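You operate a simulated robot arm through the tools that you are given. There is no shell and no other tool. Be economical: measure what you need, move in short steps, check, and stop when the job is done.

You are at the controls of a simulated robot arm. One attempt, no reset.

## Task
Fetch the blue jug and set it on the washboard. Then take the job card on the side tabletop and put it away on the socket shelf. Then take the dosing ball and put it on the cupboard top. Then fetch the measuring cup and stand it on the soap shelf. Then put the flakes box on the work tabletop away on the soap shelf. Then turn the pressure screw to FIRM. Then take the white strainer on the work tabletop and put it away in the rinse tub. Do these in the order given. Set down upright: blue jug, job card, measuring cup.

The check looks at the end state, three seconds after you hand in, the way a careful person would. Anything else that was tipped, shoved, dropped, spilled or broken makes it a failure.

## Robot
A 7-joint arm with a four-finger gripper on a trunk, on a base that drives. Base frame: it is fixed to the floor where the robot stands at the start and does not move with it; the origin is under the middle of the robot, x ahead of it, y to its left, z up; the surface under the hand at the start is at about z = 800. Units: mm, degrees, N and s.
Its first joint turns from -69.0 to 172.0 degrees. Places, roughly: blue jug (15x10x16 cm) [600, -100, 900]; cupboard top [3400, 100, 800]; dosing ball (8x8x6 cm) [800, -400, 800]; flakes box [1000, 1250, 1000]; job card [750, -250, 750]; measuring cup [500, 500, 750]; pressure screw [800, 1500, 1100]; rinse tub (48x23 cm) [-4440, 1700, 560]; soap shelf (62x20 cm) [2500, -2180, 900]; socket shelf (104x21 cm) [-1500, -1800, 820]; washboard (54x29x3 cm) [-4000, 1700, 200]; white strainer (8x8x8 cm) [600, 1300, 800]. Payload 3.67 kg.
The tool frame sits at the grasp point between the pads (the TCP): z along the fingers, y along the line on which they close. The tips reach 28 mm beyond it. The gripper opens to 112 mm. The gripper's body begins 73 mm behind the TCP.
Orientation is that of the tool frame in the base frame, as a unit quaternion [w, x, y, z]. With the fingers straight down and closing along the base's y, the tool's x points along the base's -x, its y along +y and its z along -z.

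## Interface
- The arm moves only by the tool move_arm. Its argument "rows" is a list of rows, each a list of 7 numbers: the gripper command, from -1 (fully open) to 1 (shut), values between in proportion, then the shift along the tool's x, y, z in mm, then the turn, a rotation vector about the tool's x, y, z in rad. In form: [[claw, tx, ty, tz, rx, ry, rz], ...]. A call has 1 to 20 rows; each row is the pose to reach, as a shift and turn from the pose commanded when the call began, along the tool's axes at that moment. Each row takes 0.2 s and may step no farther than 50 mm and 8.6 degrees from the row before; otherwise, or with a gripper value out of range, the whole call is refused. A pose out of reach is approached as far as the arm can. The call stops where the force on the tool passes 40 N (or 10 N more than at its start, if that is more) or the arm is blocked; 0.2 s more then pass. The fingers move at their own pace and stop on an object; they squeeze with about 36 N. The grip force told is the motor's: it shows also when the fingers shut on nothing. Time passes only in rows, and 0.2 s behind the last, so rows that repeat a pose let the fingers close. The reply holds the time, the measured pose of the TCP, the force on the tool along the base axes, the opening and the grip force, in the units named above and with some noise, with the torque about the TCP (base axes, N m) and any sound that the robot's microphone picked up, and new pictures: "show" is both (left out), scene, wrist or none.
- Cameras (640 x 400 px; columns grow to the right, rows downward): "scene" is now at [126.7, 23.4, 1454.1]; the picture's right is [0.29, -0.96, -0.00], its down [-0.70, -0.21, -0.69] and it looks along [0.66, 0.20, -0.73] (base axes); focal length 241 px, centre (320, 200). "wrist" rides on the gripper at [60, -18, -104] in the tool frame; the picture's right is [0.29, 0.96, 0.00], its down [-0.80, 0.24, -0.55] and it looks along [-0.53, 0.16, 0.83] (tool axes); focal length 234 px, centre (320, 200). There is no depth. A picture from a camera that has moved, and an enlarged one, comes with that camera's place and axes in the base frame and with its lens.
- raise_lower(by): slides the trunk up (or, below 0, down) by that many mm; the arm and the scene camera ride with it, the base frame stays. It gives what a move gives, with no picture.
- steer(legs): drives the robot by 1 to 6 legs, each [ahead, turn to the left] in mm and degrees, along the robot's own axes; the way and the turn of a leg run together, so that a leg with both is an arc; at most 1500 mm and 180 degrees a leg. The arm and the cameras ride along, it lands a little off, and it stops where it bumps. It gives what a move gives, and a new picture of the scene camera.
- head_to(pan, tilt): turns the head with the scene camera to pan (to the left, within 86 degrees either way) and tilt (down, from -29 to 69), counted from straight ahead of the robot. It gives what a move gives, and a new picture of the scene camera.
- enlarge(camera, box): a new picture of the part [left, top, right, bottom] of that camera's present view, enlarged. The clock stands still meanwhile.
- sign_off(): hands the job in; it is judged then, once.

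Work in short steps. Places have to be worked out from the pictures, the camera data and where the tool is seen: move nearer, look again, correct. Check each grasp and each placing, and mend what went wrong. You have 196 turns and 260 pictures in all, those below and enlarged ones among them. Open the gripper and draw the arm clear of the work before you hand the job in, unless the task says otherwise.

The tools are called after "Call:" by a JSON object that holds its "method" and its "body". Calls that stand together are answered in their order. move_arm: Moves the arm, as the interface text tells. Its arguments: {"type":"object","properties":{"rows":{"type":"array","items":{"type":"array","items":{"type":"number"}}},"show":{"type":"string","enum":["both","scene","wrist","none"]}},"required":["rows"]} The other tools are called the same way: raise_lower (by) slides the trunk up or down; steer (legs) drives the base; head_to (pan, tilt) turns the head that bears the scene camera; enlarge (camera, box) takes an enlarged picture of a part of a camera's view; sign_off () hands the job in.

At the start:

```text
time: 0.0
tool_pos: [634.6, 19.6, 1084.8]
ee_rot: [-0.001, 0.0, 1.0, -0.001]
contact_force: [-0.2, -0.2, 0.2]
moment: [0.01, 0.0, 0.0]
width: 112.1
finger_force: 0.0
trunk travel left (down, up): [-600.0, 240.0]
robot x, y, heading: [-1.1, 1.1, -0.1]
head pan, tilt: [16.7, 46.5]
```

scene: 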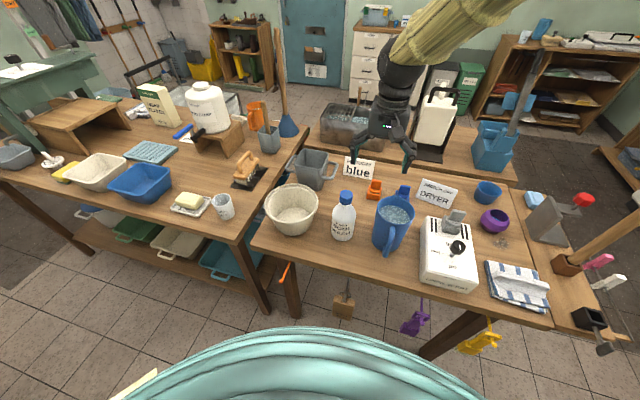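
wrist: 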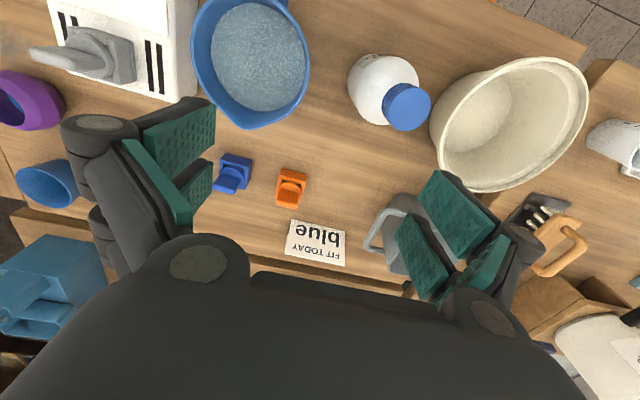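

The blue jug seems to hold liquid, so it must stay level. I look closer at the work area first.

Call:
{"method": "enlarge", "body": {"camera": "scene", "box": [240, 130, 640, 380]}}

Call:
{"method": "enlarge", "body": {"camera": "scene", "box": [0, 50, 320, 250]}}

```text
1.60 times, centred on (440, 255) of scene
camera zoom: at [126.7, 23.4, 1454.1], right [0.29, -0.96, 0.0], down [-0.7, -0.21, -0.69], along [0.66, 0.2, -0.73], focal length 386 px, centre (128, 112)
```

zoom: 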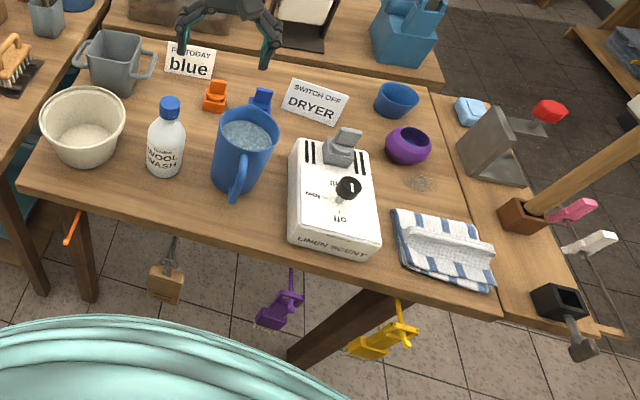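

```text
2.00 times, centred on (160, 150) of scene
camera zoom: at [126.7, 23.4, 1454.1], right [0.29, -0.96, 0.0], down [-0.7, -0.21, -0.69], along [0.66, 0.2, -0.73], focal length 483 px, centre (640, 300)
```

zoom: 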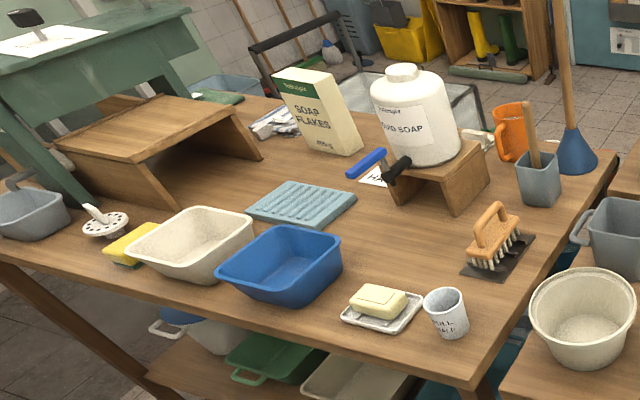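

The rays from both cameras put the jug's rim at about (605, -52, 948), with the handle toward -x, so closing along y suits it. I move above the jug and look.

Call:
{"method": "move_arm", "body": {"rows": [[-1, 15, -36, 0, 0, 0, 0], [-1, 30, -72, 0, 0, 0, 0], [-1, 30, -72, 20, 0, 0, 0]]}}

Call:
{"method": "head_to", "body": {"pan": -20, "tilt": 50}}

```text
time: 0.8
tool_pos: [607.7, -52.1, 1063.0]
ee_rot: [-0.001, -0.001, 1.0, 0.001]
contact_force: [0.3, 0.6, -0.4]
moment: [-0.01, 0.04, 0.0]
width: 111.7
finger_force: 0.2
trunk travel left (down, up): [-600.0, 240.0]
robot x, y, heading: [-0.4, 2.5, 0.1]
head pan, tilt: [16.7, 46.5]
camera scene: at [127.9, 24.8, 1454.0], right [0.29, -0.96, 0.0], down [-0.7, -0.21, -0.69], along [0.66, 0.2, -0.73], focal length 241 px, centre (320, 200)
camera wrist: at [547.7, -71.7, 1169.0], right [-0.29, 0.96, 0.0], down [0.8, 0.24, 0.55], along [0.53, 0.16, -0.83], focal length 234 px, centre (320, 200)
```

scene: 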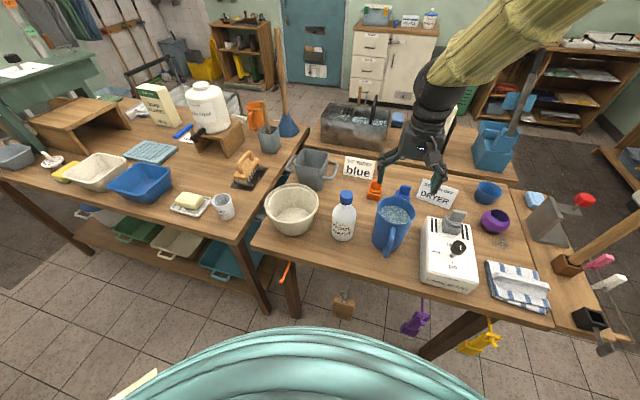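
wrist: 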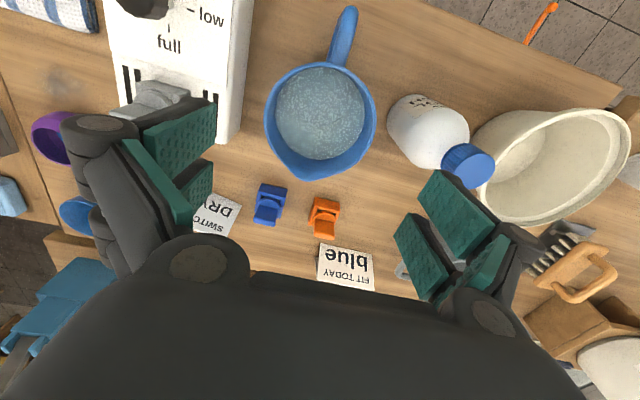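

```text
time: 1.8
tool_pos: [607.2, -53.6, 1064.5]
ee_rot: [0.0, 0.0, 1.0, 0.0]
contact_force: [-0.6, -0.5, 0.1]
moment: [0.01, 0.0, 0.03]
width: 111.8
finger_force: 0.0
trunk travel left (down, up): [-600.0, 240.0]
robot x, y, heading: [-0.3, -1.0, 0.3]
head pan, tilt: [-20.0, 50.0]
camera scene: at [122.3, -26.1, 1449.3], right [-0.34, -0.94, 0.0], down [-0.72, 0.26, -0.64], along [0.6, -0.22, -0.77], focal length 241 px, centre (320, 200)
```

scene: 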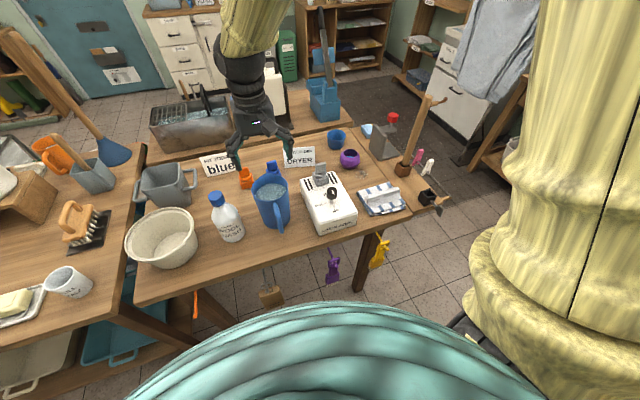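

Jug axis now estimated at (598, -55), rim near 948. I lower so that the tips sit just above the rim and check.

Call:
{"method": "move_arm", "body": {"rows": [[-1, 8, -2, 20, 0, 0, 0], [-1, 8, -2, 50, 0, 0, 0], [-1, 8, -2, 78, 0, 0, 0]]}}

```text
time: 2.6
tool_pos: [599.0, -53.9, 988.2]
ee_rot: [0.0, 0.0, 1.0, 0.0]
contact_force: [0.6, 0.3, -0.3]
moment: [0.01, 0.02, 0.03]
width: 112.0
finger_force: 0.1
trunk travel left (down, up): [-600.0, 240.0]
robot x, y, heading: [-2.4, 3.3, -0.1]
head pan, tilt: [-20.0, 50.0]
camera scene: at [122.9, -25.6, 1449.3], right [-0.34, -0.94, 0.0], down [-0.72, 0.26, -0.64], along [0.6, -0.22, -0.77], focal length 241 px, centre (320, 200)
camera wrist: at [540.0, -72.8, 1092.6], right [-0.29, 0.96, 0.0], down [0.8, 0.24, 0.55], along [0.53, 0.16, -0.83], focal length 234 px, centre (320, 200)
```

scene: 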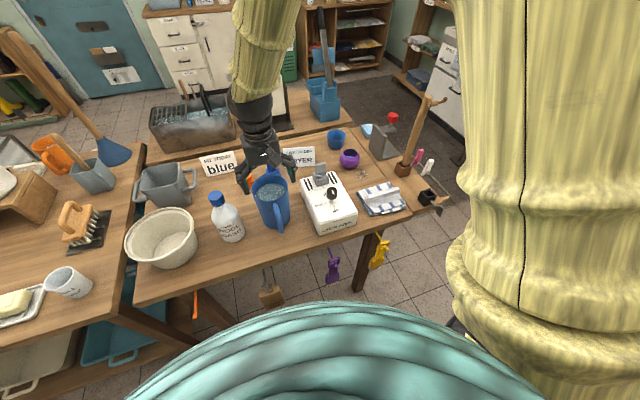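
wrist: 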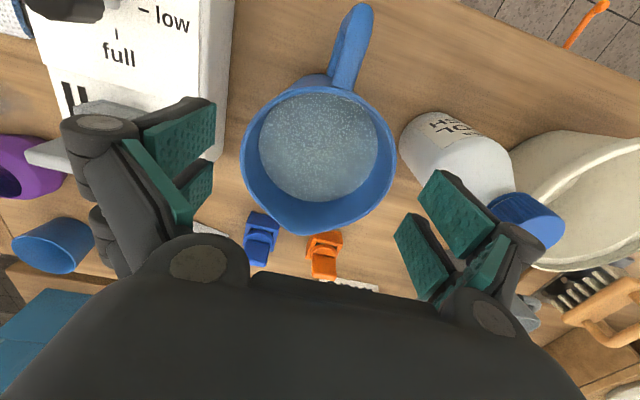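

Jug axis reads about (596, -57). I shift 3 mm toward -y and go down on the jug with the force guard.

Call:
{"method": "move_arm", "body": {"rows": [[-1, 2, -3, 0, 0, 0, 0], [-1, 2, -3, 25, 0, 0, 0], [-1, 2, -3, 50, 0, 0, 0], [-1, 2, -3, 75, 0, 0, 0], [-1, 2, -3, 95, 0, 0, 0]]}}

```text
time: 3.9
tool_pos: [599.1, -54.7, 899.7]
ee_rot: [0.005, -0.001, 1.0, 0.003]
contact_force: [-8.8, 7.8, 32.7]
moment: [1.37, -0.16, 0.67]
width: 113.2
finger_force: 0.7
trunk travel left (down, up): [-600.0, 240.0]
robot x, y, heading: [-1.5, 1.0, -0.0]
head pan, tilt: [-20.0, 50.0]
stopped in row 5: the force on the tool passed its limit at 91 N (the readings are from after the stop); the commanded pose is now the measured one
camera scene: at [121.6, -25.4, 1449.7], right [-0.34, -0.94, 0.0], down [-0.72, 0.26, -0.64], along [0.6, -0.22, -0.77], focal length 241 px, centre (320, 200)
camera wrist: at [538.6, -74.0, 1004.0], right [-0.29, 0.96, 0.0], down [0.79, 0.24, 0.56], along [0.54, 0.17, -0.83], focal length 234 px, centre (320, 200)
```

scene: 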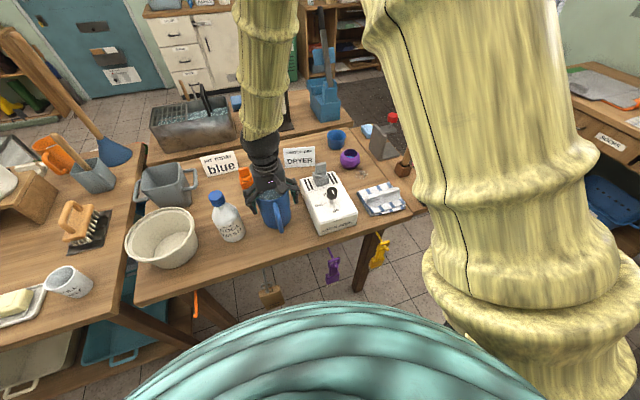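
wrist: 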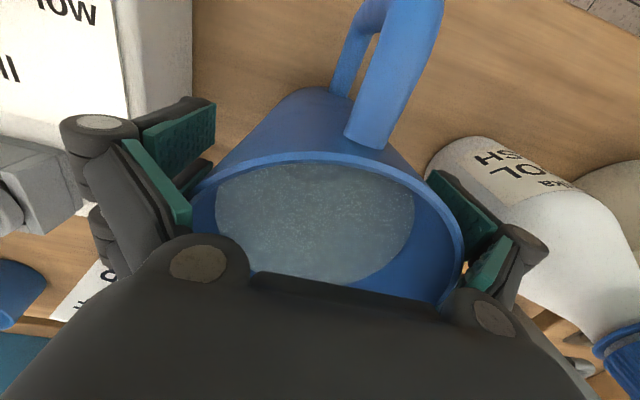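

The palm appears to have met the rim; the jug stands between both fingers. I back up 8 mm and close.

Call:
{"method": "move_arm", "body": {"rows": [[-1, 0, 0, -8, 0, 0, 0], [-0.5, 0, 0, -8, 0, 0, 0], [0, 0, 0, -8, 0, 0, 0], [1, 0, 0, -8, 0, 0, 0], [1, 0, 0, -8, 0, 0, 0]]}}

```text
time: 5.1
tool_pos: [599.3, -56.0, 907.1]
ee_rot: [0.007, 0.0, 1.0, 0.003]
contact_force: [7.0, -2.4, 38.9]
moment: [-0.29, -0.26, -0.29]
width: 100.0
finger_force: 36.1
trunk travel left (down, up): [-600.0, 240.0]
robot x, y, heading: [0.8, -1.8, -0.1]
head pan, tilt: [-20.0, 50.0]
camera scene: at [120.4, -25.8, 1449.9], right [-0.34, -0.94, 0.0], down [-0.72, 0.26, -0.64], along [0.61, -0.22, -0.77], focal length 241 px, centre (320, 200)
camera wrist: at [538.3, -76.3, 1012.6], right [-0.29, 0.96, 0.0], down [0.79, 0.24, 0.56], along [0.54, 0.16, -0.83], focal length 234 px, centre (320, 200)
```

scene: 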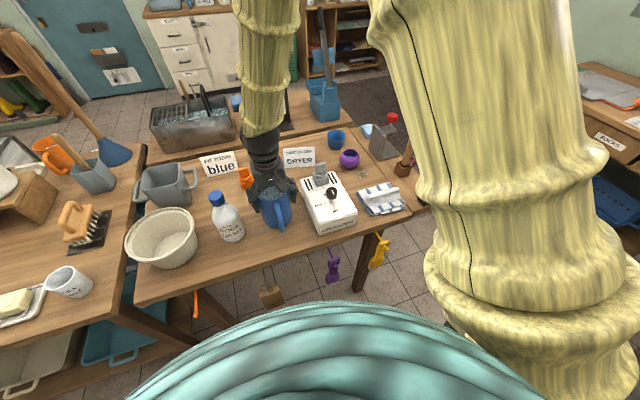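
wrist: 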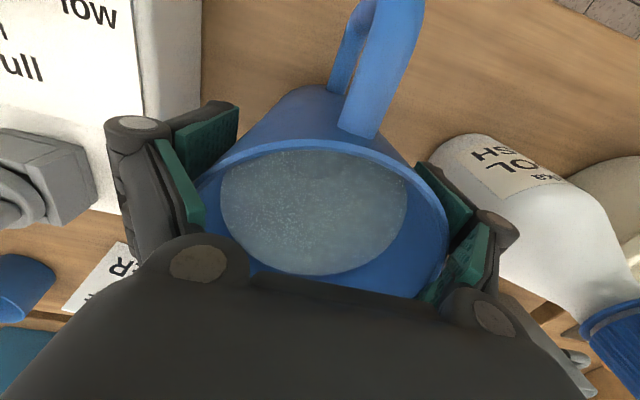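

Gripped at 100 mm. I lift slowly, 60 mm.

Call:
{"method": "move_arm", "body": {"rows": [[1, 0, 0, -5, 0, 0, 0], [1, 0, 0, -15, 0, 0, 0], [1, 0, 0, -35, 0, 0, 0], [1, 0, 0, -60, 0, 0, 0], [1, 0, 0, -60, 0, 0, 0]]}}

```text
time: 6.3
tool_pos: [601.1, -56.2, 966.5]
ee_rot: [0.003, -0.001, 1.0, 0.002]
contact_force: [0.8, 0.5, -0.3]
moment: [-0.02, 0.06, 0.02]
width: 98.1
finger_force: 35.8
trunk travel left (down, up): [-600.0, 240.0]
robot x, y, heading: [0.3, -1.5, 0.0]
head pan, tilt: [-20.0, 50.0]
camera scene: at [123.7, -25.8, 1449.1], right [-0.34, -0.94, 0.0], down [-0.72, 0.26, -0.64], along [0.6, -0.22, -0.77], focal length 241 px, centre (320, 200)
camera wrist: at [540.7, -75.6, 1071.1], right [-0.29, 0.96, 0.0], down [0.79, 0.24, 0.56], along [0.54, 0.16, -0.83], focal length 234 px, centre (320, 200)
```

scene: 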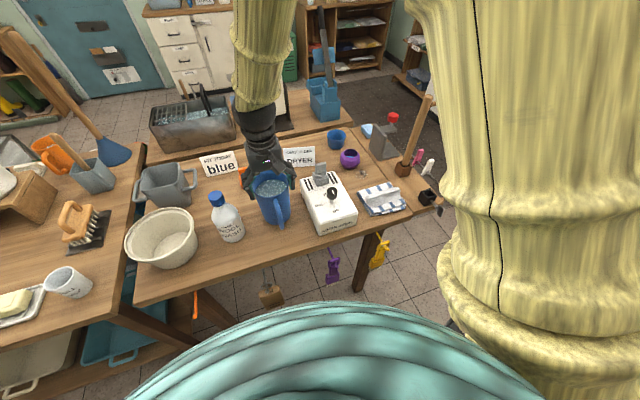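
wrist: 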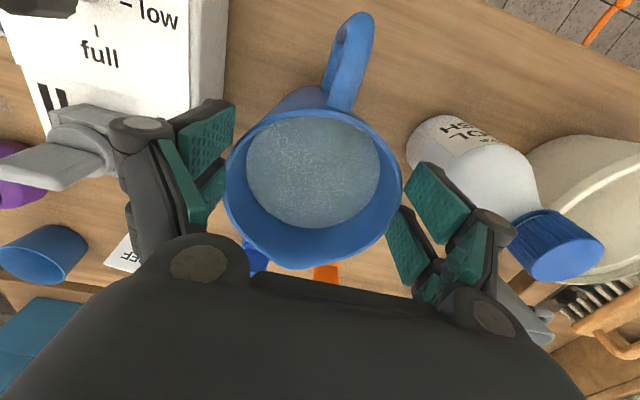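

The jug seems not to have risen (no load, rim still at ~955). I inspect closely.

Call:
{"method": "enlarge", "body": {"camera": "scene", "box": [200, 130, 360, 240]}}

Call:
{"method": "enlarge", "body": {"camera": "wrist", "box": [120, 60, 540, 320]}}

```text
3.64 times, centred on (280, 185) of scene
camera zoom: at [123.7, -25.8, 1449.1], right [-0.34, -0.94, 0.0], down [-0.72, 0.26, -0.64], along [0.6, -0.22, -0.77], focal length 878 px, centre (466, 254)
```

zoom: 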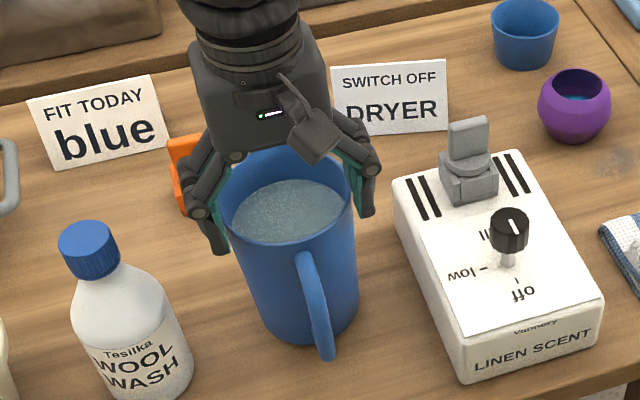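

```text
1.52 times, centred on (330, 190) of wrist
camera zoom: at [540.7, -75.6, 1071.1], right [-0.29, 0.96, 0.0], down [0.79, 0.24, 0.56], along [0.54, 0.16, -0.83], focal length 357 px, centre (305, 215)
```

zoom: 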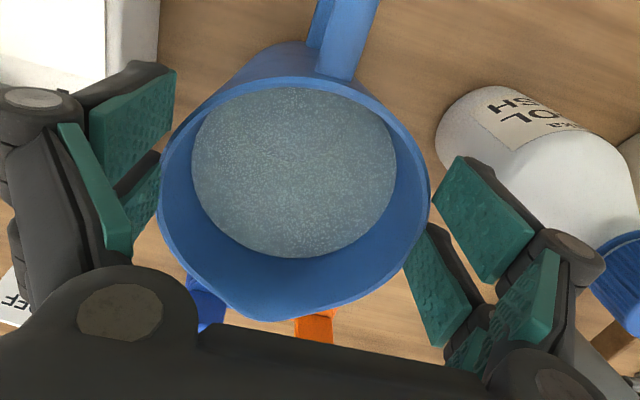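

The jaws slipped up to the rim and the jug stayed on the table. I open, go down again a bit less deep, close, then lift in tiny steps to see the load.

Call:
{"method": "move_arm", "body": {"rows": [[-1, 0, 0, -2, 0, 0, 0], [-1, 0, 0, -2, 0, 0, 0], [-1, 4, 0, 20, 0, 0, 0], [-1, 4, 0, 40, 0, 0, 0], [-1, 4, 0, 52, 0, 0, 0], [-1, 4, 0, 52, 0, 0, 0]], "show": "wrist"}}

```text
time: 7.7
tool_pos: [594.2, -55.2, 914.6]
ee_rot: [0.004, -0.001, 1.0, 0.002]
contact_force: [0.6, 0.4, -0.3]
moment: [-0.01, -0.05, 0.01]
width: 112.1
finger_force: 0.2
trunk travel left (down, up): [-600.0, 240.0]
robot x, y, heading: [0.6, -1.3, -0.2]
head pan, tilt: [-20.0, 50.0]
camera wrist: at [534.2, -76.3, 1019.5], right [-0.29, 0.96, 0.0], down [0.79, 0.24, 0.56], along [0.54, 0.16, -0.83], focal length 234 px, centre (320, 200)
```

wrist: 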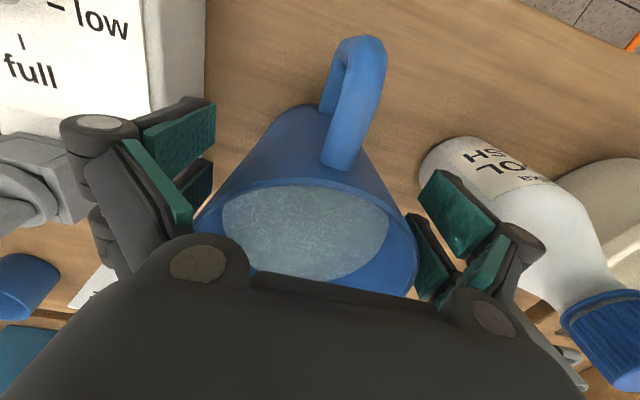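

Re-working the rim edges, the jug's axis is nearer x = 615: I had gripped it off-centre by 13 mm. I shift forward to the axis, then close.

Call:
{"method": "move_arm", "body": {"rows": [[-1, -10, -2, 0, 0, 0, 0], [-1, -21, -2, 0, 0, 0, 0], [-1, -21, -2, 4, 0, 0, 0], [0, -21, -2, 4, 0, 0, 0], [1, -21, -2, 4, 0, 0, 0], [1, -21, -2, 4, 0, 0, 0]]}}

```text
time: 9.1
tool_pos: [617.4, -57.8, 912.5]
ee_rot: [0.005, 0.0, 1.0, 0.002]
contact_force: [5.2, 4.0, 16.1]
moment: [-0.53, -0.3, 0.2]
width: 96.0
finger_force: 35.9
trunk travel left (down, up): [-600.0, 240.0]
robot x, y, heading: [2.8, -0.9, 0.1]
head pan, tilt: [-20.0, 50.0]
camera scene: at [121.9, -25.3, 1449.6], right [-0.34, -0.94, 0.0], down [-0.72, 0.26, -0.64], along [0.6, -0.22, -0.77], focal length 241 px, centre (320, 200)
camera wrist: at [555.5, -77.3, 1016.2], right [-0.29, 0.96, 0.0], down [0.79, 0.24, 0.56], along [0.54, 0.16, -0.83], focal length 234 px, centre (320, 200)
```

scene: 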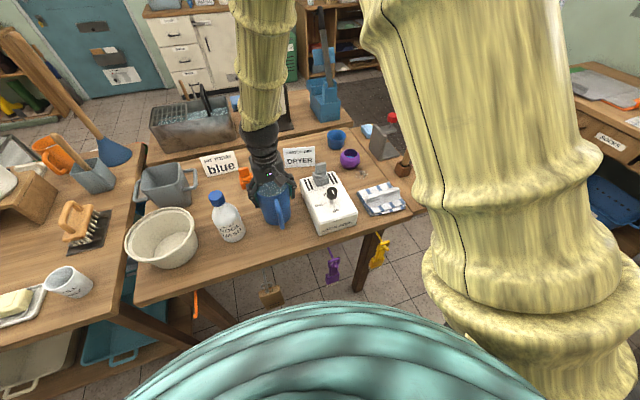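
wrist: 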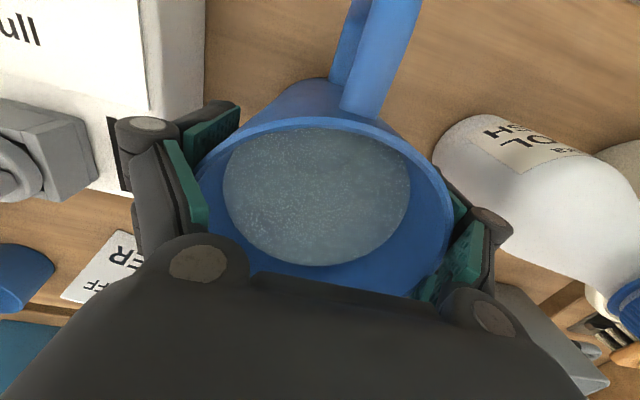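

Now 96 mm at the axis. I lift 20 mm and read the load.

Call:
{"method": "move_arm", "body": {"rows": [[1, 0, 0, -4, 0, 0, 0], [1, 0, 0, -8, 0, 0, 0], [1, 0, 0, -14, 0, 0, 0], [1, 0, 0, -20, 0, 0, 0], [1, 0, 0, -20, 0, 0, 0]]}}

```text
time: 10.3
tool_pos: [617.2, -56.7, 930.1]
ee_rot: [0.003, -0.001, 1.0, 0.001]
contact_force: [1.2, -0.3, -7.7]
moment: [0.02, -0.05, 0.01]
width: 95.8
finger_force: 35.9
trunk travel left (down, up): [-600.0, 240.0]
robot x, y, heading: [-0.2, -1.3, 0.0]
head pan, tilt: [-20.0, 50.0]
camera scene: at [123.2, -26.0, 1449.2], right [-0.34, -0.94, 0.0], down [-0.72, 0.26, -0.64], along [0.6, -0.22, -0.77], focal length 241 px, centre (320, 200)
camera wrist: at [556.5, -76.8, 1034.2], right [-0.29, 0.96, 0.0], down [0.79, 0.24, 0.56], along [0.54, 0.16, -0.83], focal length 234 px, centre (320, 200)
```

scene: 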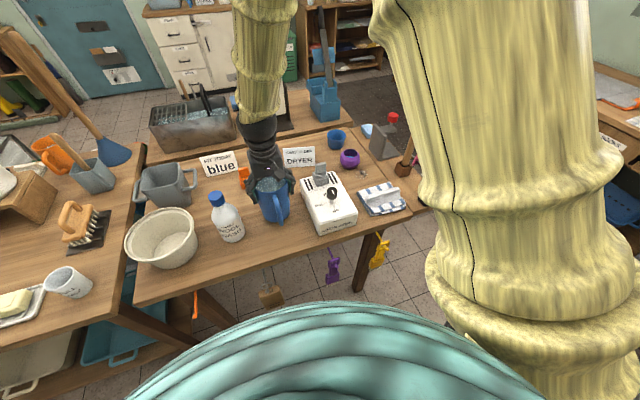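
wrist: 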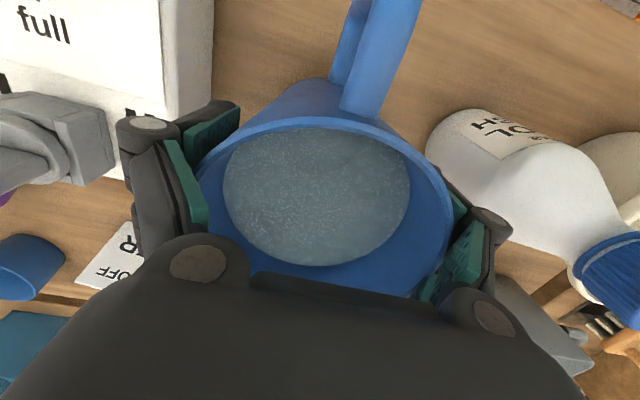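

Lifted (7.7 N load). I raise it well clear and then look around for the route.

Call:
{"method": "move_arm", "body": {"rows": [[1, 0, 0, -25, 0, 0, 0], [1, 20, 0, -55, 0, 0, 0], [1, 45, 0, -85, 0, 0, 0], [1, 70, 0, -115, 0, 0, 0], [1, 100, 0, -120, 0, 0, 0]], "show": "none"}}

Call:
{"method": "head_to", "body": {"pan": 86, "tilt": 25}}

Call:
{"method": "head_to", "body": {"pan": -86, "tilt": 25}}

```text
time: 11.5
tool_pos: [513.4, -58.8, 1048.9]
ee_rot: [0.004, -0.001, 1.0, 0.001]
contact_force: [-0.5, 0.0, -6.6]
moment: [0.02, -0.06, 0.0]
width: 96.0
finger_force: 36.4
trunk travel left (down, up): [-600.0, 240.0]
robot x, y, heading: [-4.5, 4.8, 0.2]
head pan, tilt: [-20.0, 50.0]
```

```text
time: 13.3
tool_pos: [515.7, -58.7, 1048.0]
ee_rot: [0.004, -0.001, 1.0, 0.002]
contact_force: [0.6, -0.4, -7.8]
moment: [0.02, -0.02, -0.03]
width: 96.1
finger_force: 35.9
trunk travel left (down, up): [-600.0, 240.0]
robot x, y, heading: [2.3, -0.7, -0.0]
head pan, tilt: [85.9, 25.0]
camera scene: at [57.1, 92.3, 1486.8], right [1.0, -0.07, 0.0], down [-0.03, -0.42, -0.91], along [0.06, 0.9, -0.42], focal length 241 px, centre (320, 200)
```

scene: 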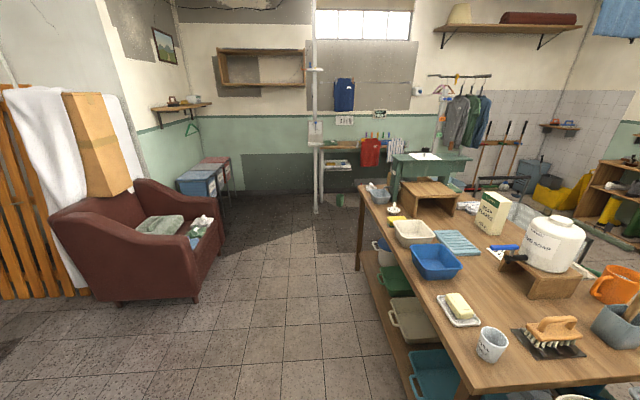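

```text
time: 15.9
tool_pos: [514.4, -58.7, 1049.2]
ee_rot: [0.003, -0.001, 1.0, 0.002]
contact_force: [0.0, 0.5, -7.7]
moment: [0.02, -0.03, 0.0]
width: 95.8
finger_force: 35.9
trunk travel left (down, up): [-600.0, 240.0]
robot x, y, heading: [-1.7, 2.9, 0.1]
head pan, tilt: [-85.9, 25.0]
camera scene: at [57.1, -91.5, 1486.8], right [-1.0, -0.07, 0.0], down [-0.03, 0.42, -0.91], along [0.06, -0.9, -0.42], focal length 241 px, centre (320, 200)
```

scene: 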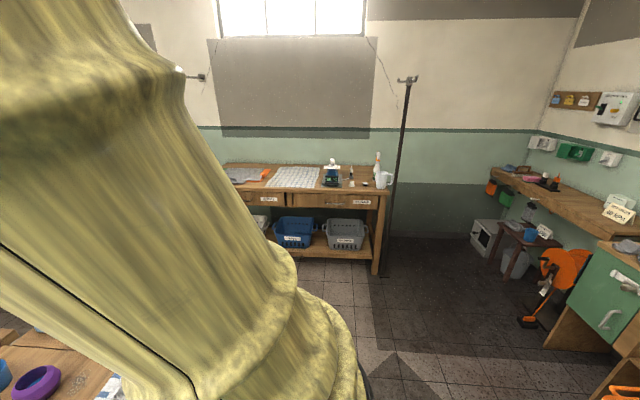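

Path behind looks open near by. I face the head forward, back off and turn left in steps.

Call:
{"method": "head_to", "body": {"pan": 30, "tilt": 30}}

Call:
{"method": "steer", "body": {"legs": [[-400, 0], [0, 100]]}}

```text
time: 17.9
tool_pos: [514.1, -60.1, 1049.4]
ee_rot: [0.004, -0.001, 1.0, 0.002]
contact_force: [-0.3, 0.3, -7.6]
moment: [-0.03, -0.04, -0.01]
width: 96.1
finger_force: 36.4
trunk travel left (down, up): [-600.0, 240.0]
robot x, y, heading: [-1.1, -1.4, -0.1]
head pan, tilt: [30.0, 30.0]
camera scene: at [128.8, 45.6, 1478.8], right [0.5, -0.87, 0.0], down [-0.43, -0.25, -0.87], along [0.75, 0.43, -0.5], focal length 241 px, centre (320, 200)
```

scene: 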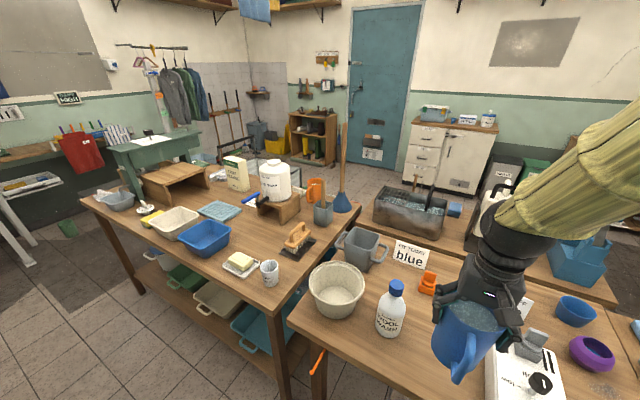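

```text
time: 24.6
tool_pos: [-426.6, 518.5, 1049.0]
ee_rot: [-0.002, 0.766, -0.643, -0.004]
contact_force: [0.5, -0.1, -8.3]
moment: [0.04, -0.06, -0.02]
width: 95.9
finger_force: 36.3
trunk travel left (down, up): [-600.0, 240.0]
robot x, y, heading: [-395.8, 0.9, 100.0]
head pan, tilt: [30.0, 30.0]
camera scene: at [-463.5, 121.6, 1478.8], right [0.77, 0.64, 0.0], down [0.32, -0.38, -0.87], along [-0.56, 0.66, -0.5], focal length 241 px, centre (320, 200)
```

scene: 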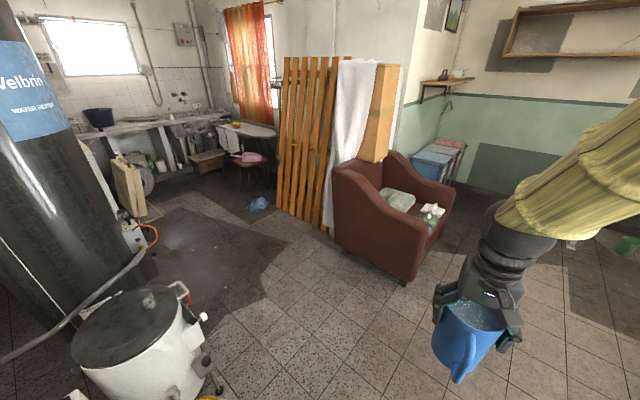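

I look closer at the far corner where the tub and washboard should be.

Call:
{"method": "enlarge", "body": {"camera": "scene", "box": [60, 60, 320, 240]}}

```text
2.22 times, centred on (190, 150) of scene
camera zoom: at [-463.5, 121.6, 1478.8], right [0.77, 0.64, 0.0], down [0.32, -0.38, -0.87], along [-0.56, 0.66, -0.5], focal length 536 px, centre (609, 311)
```

zoom: 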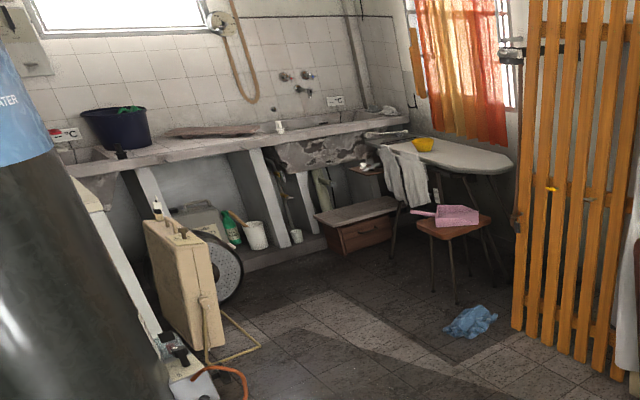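

The washboard lies low on a bench under the counter near (-4190, 1750), long side along y. I drive between drum and sofa, in legs, then look.

Call:
{"method": "steer", "body": {"legs": [[0, 38.5], [1207, 0], [0, 31.8]]}}

```text
time: 34.0
tool_pos: [-1775.2, 971.8, 1049.4]
ee_rot: [0.002, 0.995, -0.096, -0.004]
contact_force: [-0.8, -0.6, -8.3]
moment: [0.05, 0.06, -0.02]
width: 95.8
finger_force: 36.4
trunk travel left (down, up): [-600.0, 240.0]
robot x, y, heading: [-1281.0, 816.8, 169.0]
head pan, tilt: [30.0, 30.0]
camera scene: at [-1415.9, 796.5, 1478.8], right [-0.33, 0.95, 0.0], down [0.47, 0.16, -0.87], along [-0.82, -0.28, -0.5], focal length 241 px, centre (320, 200)
```

scene: 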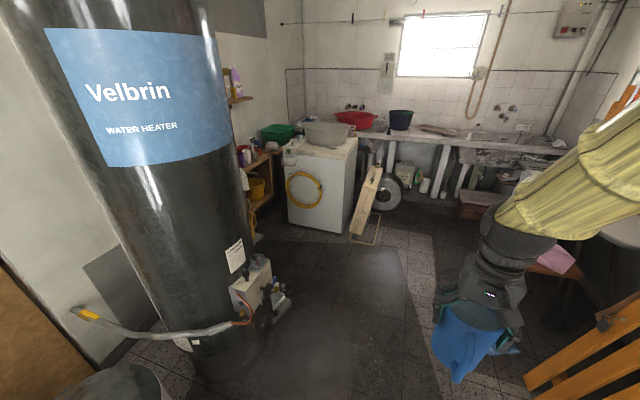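

Clear ahead. Continue 1500 mm along heading ~171, then look.

Call:
{"method": "steer", "body": {"legs": [[0, 1.9], [1500, 0]]}}

Call:
{"method": "head_to", "body": {"pan": -20, "tilt": 35}}

```text
time: 41.7
tool_pos: [-3240.5, 1167.4, 1048.9]
ee_rot: [0.002, 0.998, -0.07, -0.003]
contact_force: [0.2, -0.6, -8.1]
moment: [-0.01, 0.03, 0.01]
width: 96.2
finger_force: 35.6
trunk travel left (down, up): [-600.0, 240.0]
robot x, y, heading: [-2738.6, 1037.8, 171.9]
head pan, tilt: [30.0, 30.0]
camera scene: at [-2873.7, 1011.6, 1478.8], right [-0.37, 0.93, 0.0], down [0.46, 0.19, -0.87], along [-0.8, -0.32, -0.5], focal length 241 px, centre (320, 200)
```

scene: 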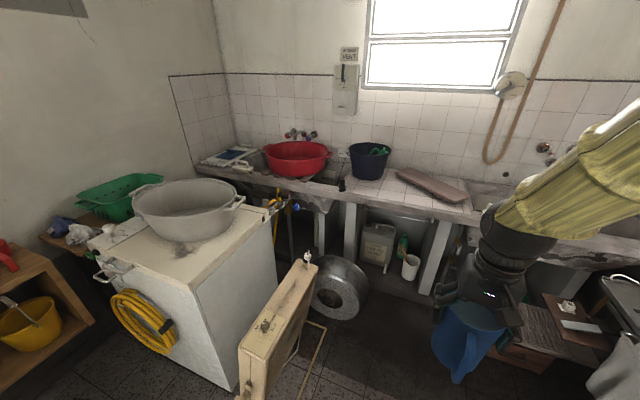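

```text
time: 42.9
tool_pos: [-3240.3, 1169.7, 1048.6]
ee_rot: [0.001, 0.998, -0.071, -0.004]
contact_force: [-0.1, 1.0, -8.2]
moment: [0.03, 0.03, 0.02]
width: 95.7
finger_force: 35.9
trunk travel left (down, up): [-600.0, 240.0]
robot x, y, heading: [-2739.1, 1037.4, 171.8]
head pan, tilt: [-20.0, 35.0]
camera scene: at [-2867.1, 1086.7, 1471.0], right [0.47, 0.88, 0.0], down [0.51, -0.27, -0.82], along [-0.72, 0.39, -0.57], focal length 241 px, centre (320, 200)
```

scene: 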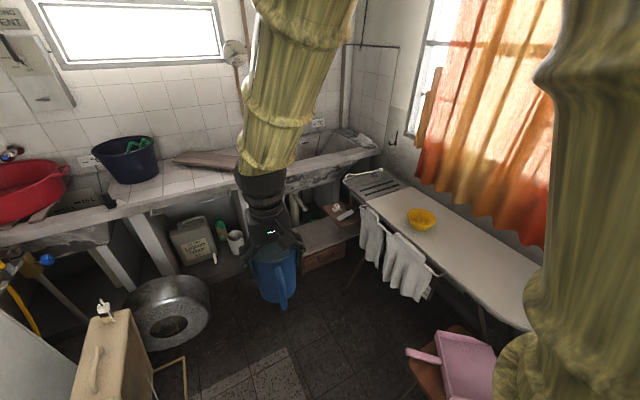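

I enlarge the bench under the counter.

Call:
{"method": "enlarge", "body": {"camera": "scene", "box": [240, 130, 440, 300]}}

```text
2.35 times, centred on (340, 215) of scene
camera zoom: at [-2867.1, 1086.7, 1471.0], right [0.47, 0.88, 0.0], down [0.51, -0.27, -0.82], along [-0.72, 0.39, -0.57], focal length 568 px, centre (273, 165)
```

zoom: 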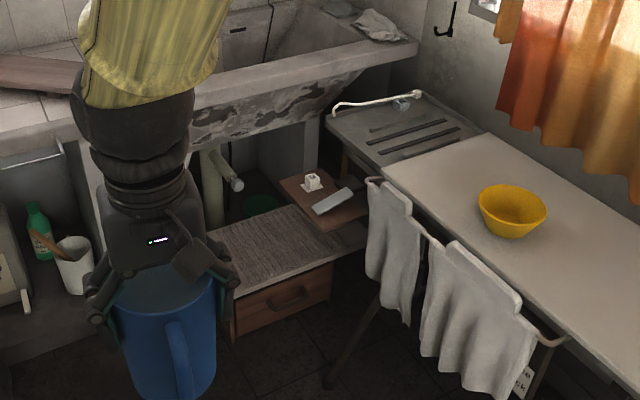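

Washboard spans about x -4186..-3905, y 1545..2080 at z≈215; I'll place the jug near (-4030, 1660). I drive to about (-3420, 1330) and lower the trunk part way after looking.

Call:
{"method": "steer", "body": {"legs": [[0, -15.1], [741, 0], [0, -3]]}}

Call:
{"method": "head_to", "body": {"pan": 10, "tilt": 48}}

```text
time: 48.1
tool_pos: [-3855.9, 1581.3, 1047.7]
ee_rot: [0.002, 0.977, -0.214, -0.004]
contact_force: [0.2, 0.2, -7.2]
moment: [-0.02, 0.04, 0.02]
width: 95.8
finger_force: 35.9
trunk travel left (down, up): [-600.0, 240.0]
robot x, y, heading: [-3414.8, 1310.8, 155.1]
head pan, tilt: [-20.0, 35.0]
camera scene: at [-3521.5, 1396.8, 1471.0], right [0.7, 0.71, 0.0], down [0.41, -0.4, -0.82], along [-0.58, 0.58, -0.57], focal length 241 px, centre (320, 200)
```

scene: 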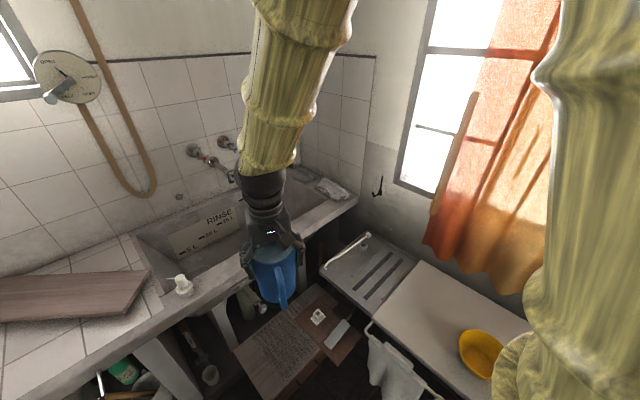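

```text
time: 49.1
tool_pos: [-3855.4, 1580.5, 1049.1]
ee_rot: [0.001, 0.977, -0.214, -0.004]
contact_force: [0.5, 0.3, -6.6]
moment: [0.0, 0.03, 0.0]
width: 95.9
finger_force: 35.9
trunk travel left (down, up): [-600.0, 240.0]
robot x, y, heading: [-3413.0, 1308.4, 155.4]
head pan, tilt: [10.0, 48.0]
camera scene: at [-3535.5, 1354.4, 1452.0], right [0.25, 0.97, 0.0], down [0.72, -0.19, -0.67], along [-0.65, 0.17, -0.74], focal length 241 px, centre (320, 200)
```

scene: 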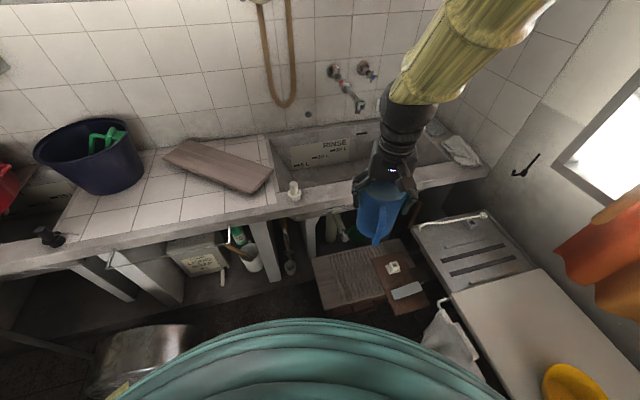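

I enlarge the washboard from this view.

Call:
{"method": "enlarge", "body": {"camera": "scene", "box": [280, 180, 480, 320]}}

```text
2.86 times, centred on (380, 250) of scene
camera zoom: at [-3535.5, 1354.4, 1452.0], right [0.25, 0.97, 0.0], down [0.72, -0.19, -0.67], along [-0.65, 0.17, -0.74], focal length 690 px, centre (149, 57)
```

zoom: 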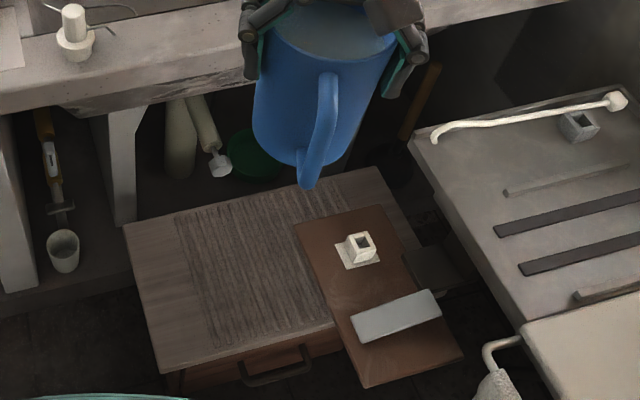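

The free part of the washboard is y 1475–1790, x −4195…−3908. I move the jug above (-4050, 1630) and lower the trunk.

Call:
{"method": "move_arm", "body": {"rows": [[1, -40, 8, 0, 0, 0, 0], [1, -80, 16, 0, 0, 0, 0], [1, -120, 24, 0, 0, 0, 0], [1, -160, 32, 0, 0, 0, 0], [1, -198, 36, 0, 0, 0, 0], [1, -198, 36, 0, 0, 0, 0]], "show": "none"}}

Call:
{"method": "raise_lower", "body": {"by": -450}}

Call:
{"method": "head_to", "body": {"pan": 5, "tilt": 50}}

```text
time: 50.5
tool_pos: [-4054.3, 1627.8, 1051.2]
ee_rot: [0.001, 0.977, -0.215, -0.005]
contact_force: [-0.2, 0.4, -7.4]
moment: [0.05, 0.03, -0.01]
width: 95.9
finger_force: 35.9
trunk travel left (down, up): [-600.0, 240.0]
robot x, y, heading: [-3410.0, 1312.5, 155.3]
head pan, tilt: [10.0, 48.0]
```

```text
refused: -450 is not a number from -400 to 400
```

```text
time: 51.2
tool_pos: [-4056.0, 1628.4, 1050.5]
ee_rot: [0.001, 0.977, -0.214, -0.005]
contact_force: [-0.2, 0.4, -7.8]
moment: [0.01, 0.02, 0.02]
width: 95.8
finger_force: 35.6
trunk travel left (down, up): [-600.0, 240.0]
robot x, y, heading: [-3416.2, 1311.6, 155.2]
head pan, tilt: [5.0, 50.0]
camera scene: at [-3532.4, 1360.3, 1449.2], right [0.34, 0.94, 0.0], down [0.72, -0.26, -0.64], along [-0.6, 0.22, -0.77], focal length 241 px, centre (320, 200)
```

scene: 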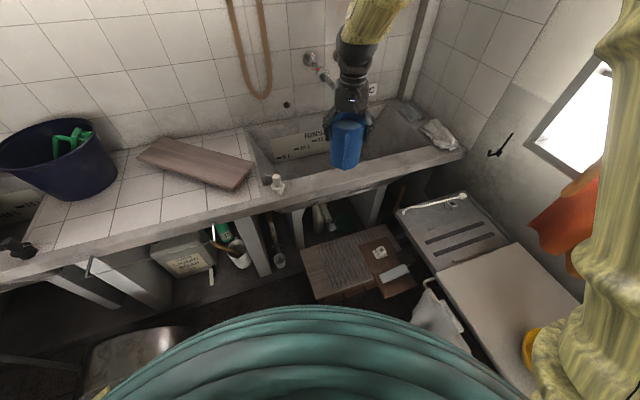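

By triangulation the counter's top is z≈760 with its front edge at x≈−4105, so I shift the jug outward to x≈−3988 before lowering.

Call:
{"method": "move_arm", "body": {"rows": [[1, 30, -14, 0, 0, 0, 0], [1, 60, -28, 0, 0, 0, 0], [1, 60, -28, 0, 0, 0, 0]], "show": "none"}}

Call:
{"method": "raise_lower", "body": {"by": -200}}

Call:
{"method": "head_to", "body": {"pan": 5, "tilt": 45}}

```text
time: 52.0
tool_pos: [-3986.2, 1633.3, 1049.9]
ee_rot: [0.002, 0.977, -0.214, -0.004]
contact_force: [-0.5, -0.2, -8.4]
moment: [0.01, 0.01, 0.03]
width: 95.8
finger_force: 36.2
trunk travel left (down, up): [-600.0, 240.0]
robot x, y, heading: [-3414.0, 1309.9, 155.6]
head pan, tilt: [5.0, 50.0]
```

```text
time: 54.1
tool_pos: [-3985.9, 1632.0, 849.7]
ee_rot: [0.0, 0.977, -0.214, -0.005]
contact_force: [-0.8, 0.5, -8.0]
moment: [0.0, 0.01, 0.01]
width: 95.9
finger_force: 35.9
trunk travel left (down, up): [-400.0, 440.0]
robot x, y, heading: [-3411.1, 1313.2, 155.3]
head pan, tilt: [5.0, 50.0]
```

```text
time: 54.8
tool_pos: [-3986.2, 1632.0, 851.1]
ee_rot: [0.002, 0.977, -0.214, -0.004]
contact_force: [0.1, -1.2, -7.9]
moment: [0.04, 0.03, 0.01]
width: 95.9
finger_force: 35.8
trunk travel left (down, up): [-400.0, 440.0]
robot x, y, heading: [-3413.7, 1310.4, 155.6]
head pan, tilt: [5.0, 45.0]
camera scene: at [-3535.9, 1361.6, 1256.1], right [0.34, 0.94, 0.0], down [0.67, -0.24, -0.71], along [-0.67, 0.24, -0.71], focal length 241 px, centre (320, 200)
```

scene: 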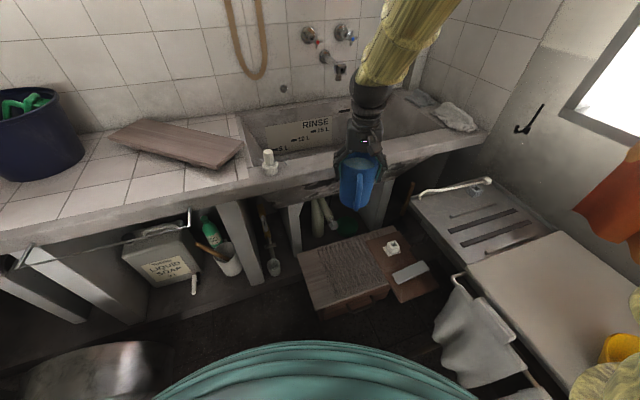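

The jug hangs in front of the counter's edge. Lower another 200 mm and look.

Call:
{"method": "raise_lower", "body": {"by": -200}}

Call:
{"method": "move_arm", "body": {"rows": [[1, 0, 0, 5, 0, 0, 0]]}}

```text
time: 57.0
tool_pos: [-3985.5, 1631.9, 651.4]
ee_rot: [0.001, 0.977, -0.213, -0.002]
contact_force: [-0.1, -0.6, -7.6]
moment: [-0.01, 0.01, 0.01]
width: 95.8
finger_force: 36.0
trunk travel left (down, up): [-200.0, 640.0]
robot x, y, heading: [-3412.6, 1311.4, 155.6]
head pan, tilt: [5.0, 45.0]
```

```text
time: 57.4
tool_pos: [-3986.3, 1632.1, 644.5]
ee_rot: [0.001, 0.977, -0.214, -0.003]
contact_force: [-0.2, -0.3, -7.6]
moment: [0.02, 0.01, 0.02]
width: 95.8
finger_force: 35.6
trunk travel left (down, up): [-200.0, 640.0]
robot x, y, heading: [-3413.4, 1310.6, 155.5]
head pan, tilt: [5.0, 45.0]
camera scene: at [-3535.8, 1361.5, 1056.2], right [0.34, 0.94, 0.0], down [0.67, -0.24, -0.71], along [-0.67, 0.24, -0.71], focal length 241 px, centre (320, 200)
camera wrist: at [-3922.4, 1622.0, 749.4], right [-0.14, -0.99, 0.0], down [-0.82, 0.12, 0.56], along [-0.56, 0.08, -0.83], focal length 234 px, centre (320, 200)
```

scene: 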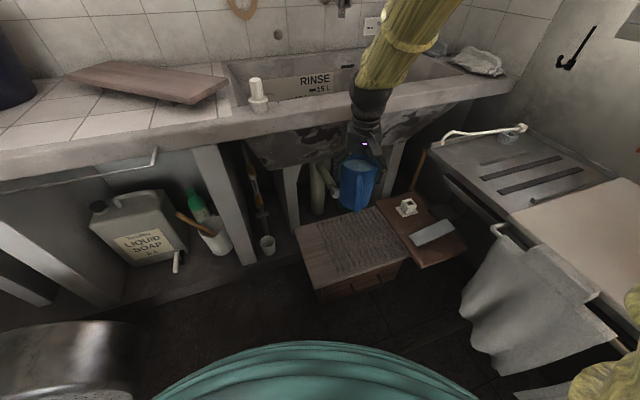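
wrist: 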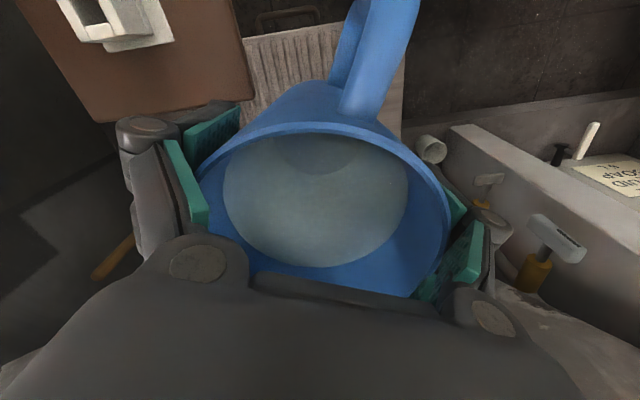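

Jug is over the free part of the board; front edge confirmed at x≈−3905, tray edge y≈1784. Lower the trunk 195 more, then the arm.

Call:
{"method": "raise_lower", "body": {"by": -195}}

Call:
{"method": "move_arm", "body": {"rows": [[1, 0, 0, 25, 0, 0, 0], [1, 0, 0, 50, 0, 0, 0], [1, 0, 0, 75, 0, 0, 0]]}}

```text
time: 58.4
tool_pos: [-3984.6, 1632.9, 564.8]
ee_rot: [0.001, 0.977, -0.214, -0.005]
contact_force: [2.5, -4.2, 16.1]
moment: [1.03, -0.72, -0.26]
width: 96.4
finger_force: 36.3
trunk travel left (down, up): [-116.0, 724.0]
robot x, y, heading: [-3414.9, 1311.2, 155.4]
head pan, tilt: [5.0, 45.0]
stopped: the force on the tool passed its limit at 72 N (the readings are from after the stop); the commanded pose is now the measured one
```

```text
time: 58.7
tool_pos: [-3985.4, 1632.4, 566.4]
ee_rot: [0.0, 0.977, -0.215, -0.007]
contact_force: [12.3, -7.6, 27.5]
moment: [1.56, -1.26, -0.8]
width: 96.5
finger_force: 36.5
trunk travel left (down, up): [-116.0, 724.0]
robot x, y, heading: [-3413.0, 1310.7, 155.3]
head pan, tilt: [5.0, 45.0]
stopped in row 1: the force on the tool passed its limit at 56 N (the readings are from after the stop); the commanded pose is now the measured one
camera scene: at [-3533.9, 1360.3, 973.3], right [0.34, 0.94, 0.0], down [0.66, -0.24, -0.71], along [-0.67, 0.24, -0.71], focal length 241 px, centre (320, 200)
camera wrist: at [-3921.7, 1622.2, 669.7], right [-0.14, -0.99, 0.0], down [-0.82, 0.11, 0.57], along [-0.56, 0.08, -0.82], focal length 234 px, centre (320, 200)
```

scene: 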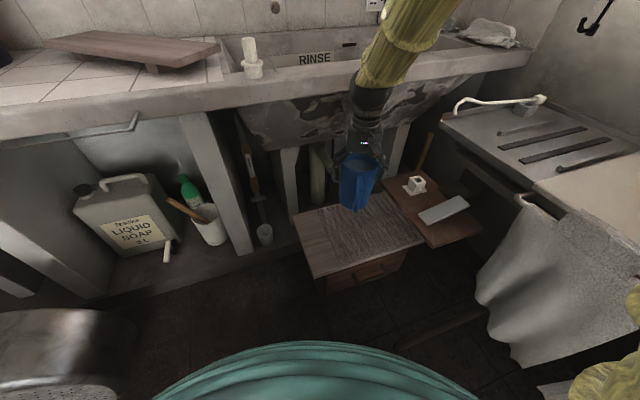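
wrist: 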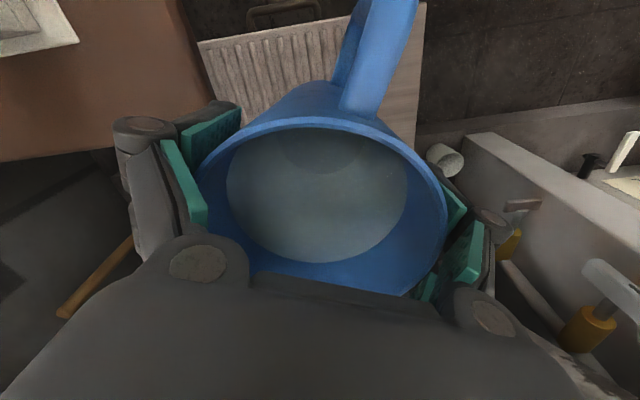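

Triangulating with two heights, the brown tray is actually high (z≈546, y≥1684, x −3960…−3725) and the right finger came down on its corner. I lift off straight and look.

Call:
{"method": "move_arm", "body": {"rows": [[1, 0, 0, -15, 0, 0, 0], [1, 0, 0, -40, 0, 0, 0], [1, 0, 0, -60, 0, 0, 0]]}}

Call:
{"method": "enlarge", "body": {"camera": "scene", "box": [280, 120, 520, 290]}}

```text
time: 59.5
tool_pos: [-3984.6, 1631.5, 621.8]
ee_rot: [0.0, 0.977, -0.214, -0.005]
contact_force: [-0.4, 1.1, -7.3]
moment: [0.03, 0.02, 0.03]
width: 96.3
finger_force: 36.1
trunk travel left (down, up): [-116.0, 724.0]
robot x, y, heading: [-3411.0, 1313.1, 155.5]
head pan, tilt: [5.0, 45.0]
camera scene: at [-3536.0, 1361.6, 972.6], right [0.34, 0.94, 0.0], down [0.67, -0.24, -0.71], along [-0.67, 0.24, -0.71], focal length 241 px, centre (320, 200)
camera wrist: at [-3921.2, 1621.4, 726.2], right [-0.14, -0.99, 0.0], down [-0.82, 0.12, 0.56], along [-0.56, 0.08, -0.83], focal length 234 px, centre (320, 200)
```

scene: 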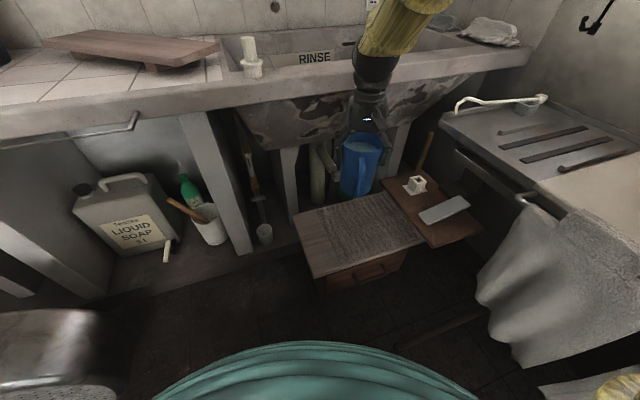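
wrist: 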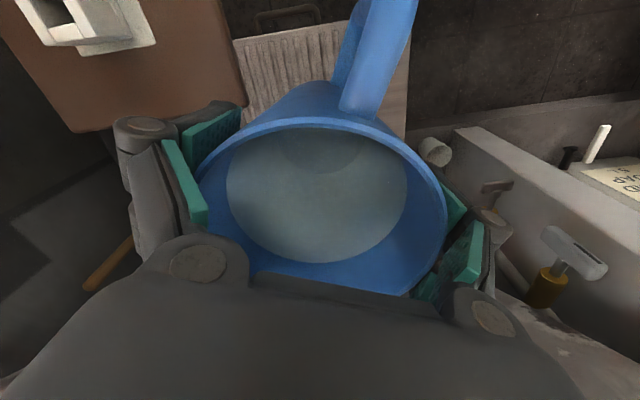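

```text
2.35 times, centred on (400, 205) of scene
camera zoom: at [-3536.0, 1361.6, 972.6], right [0.34, 0.94, 0.0], down [0.67, -0.24, -0.71], along [-0.67, 0.24, -0.71], focal length 568 px, centre (132, 188)
```

zoom: 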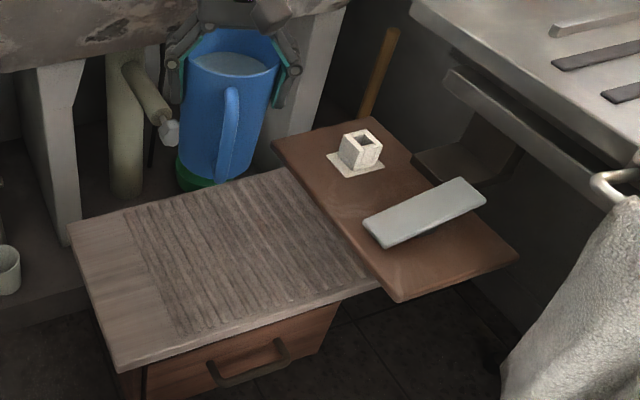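

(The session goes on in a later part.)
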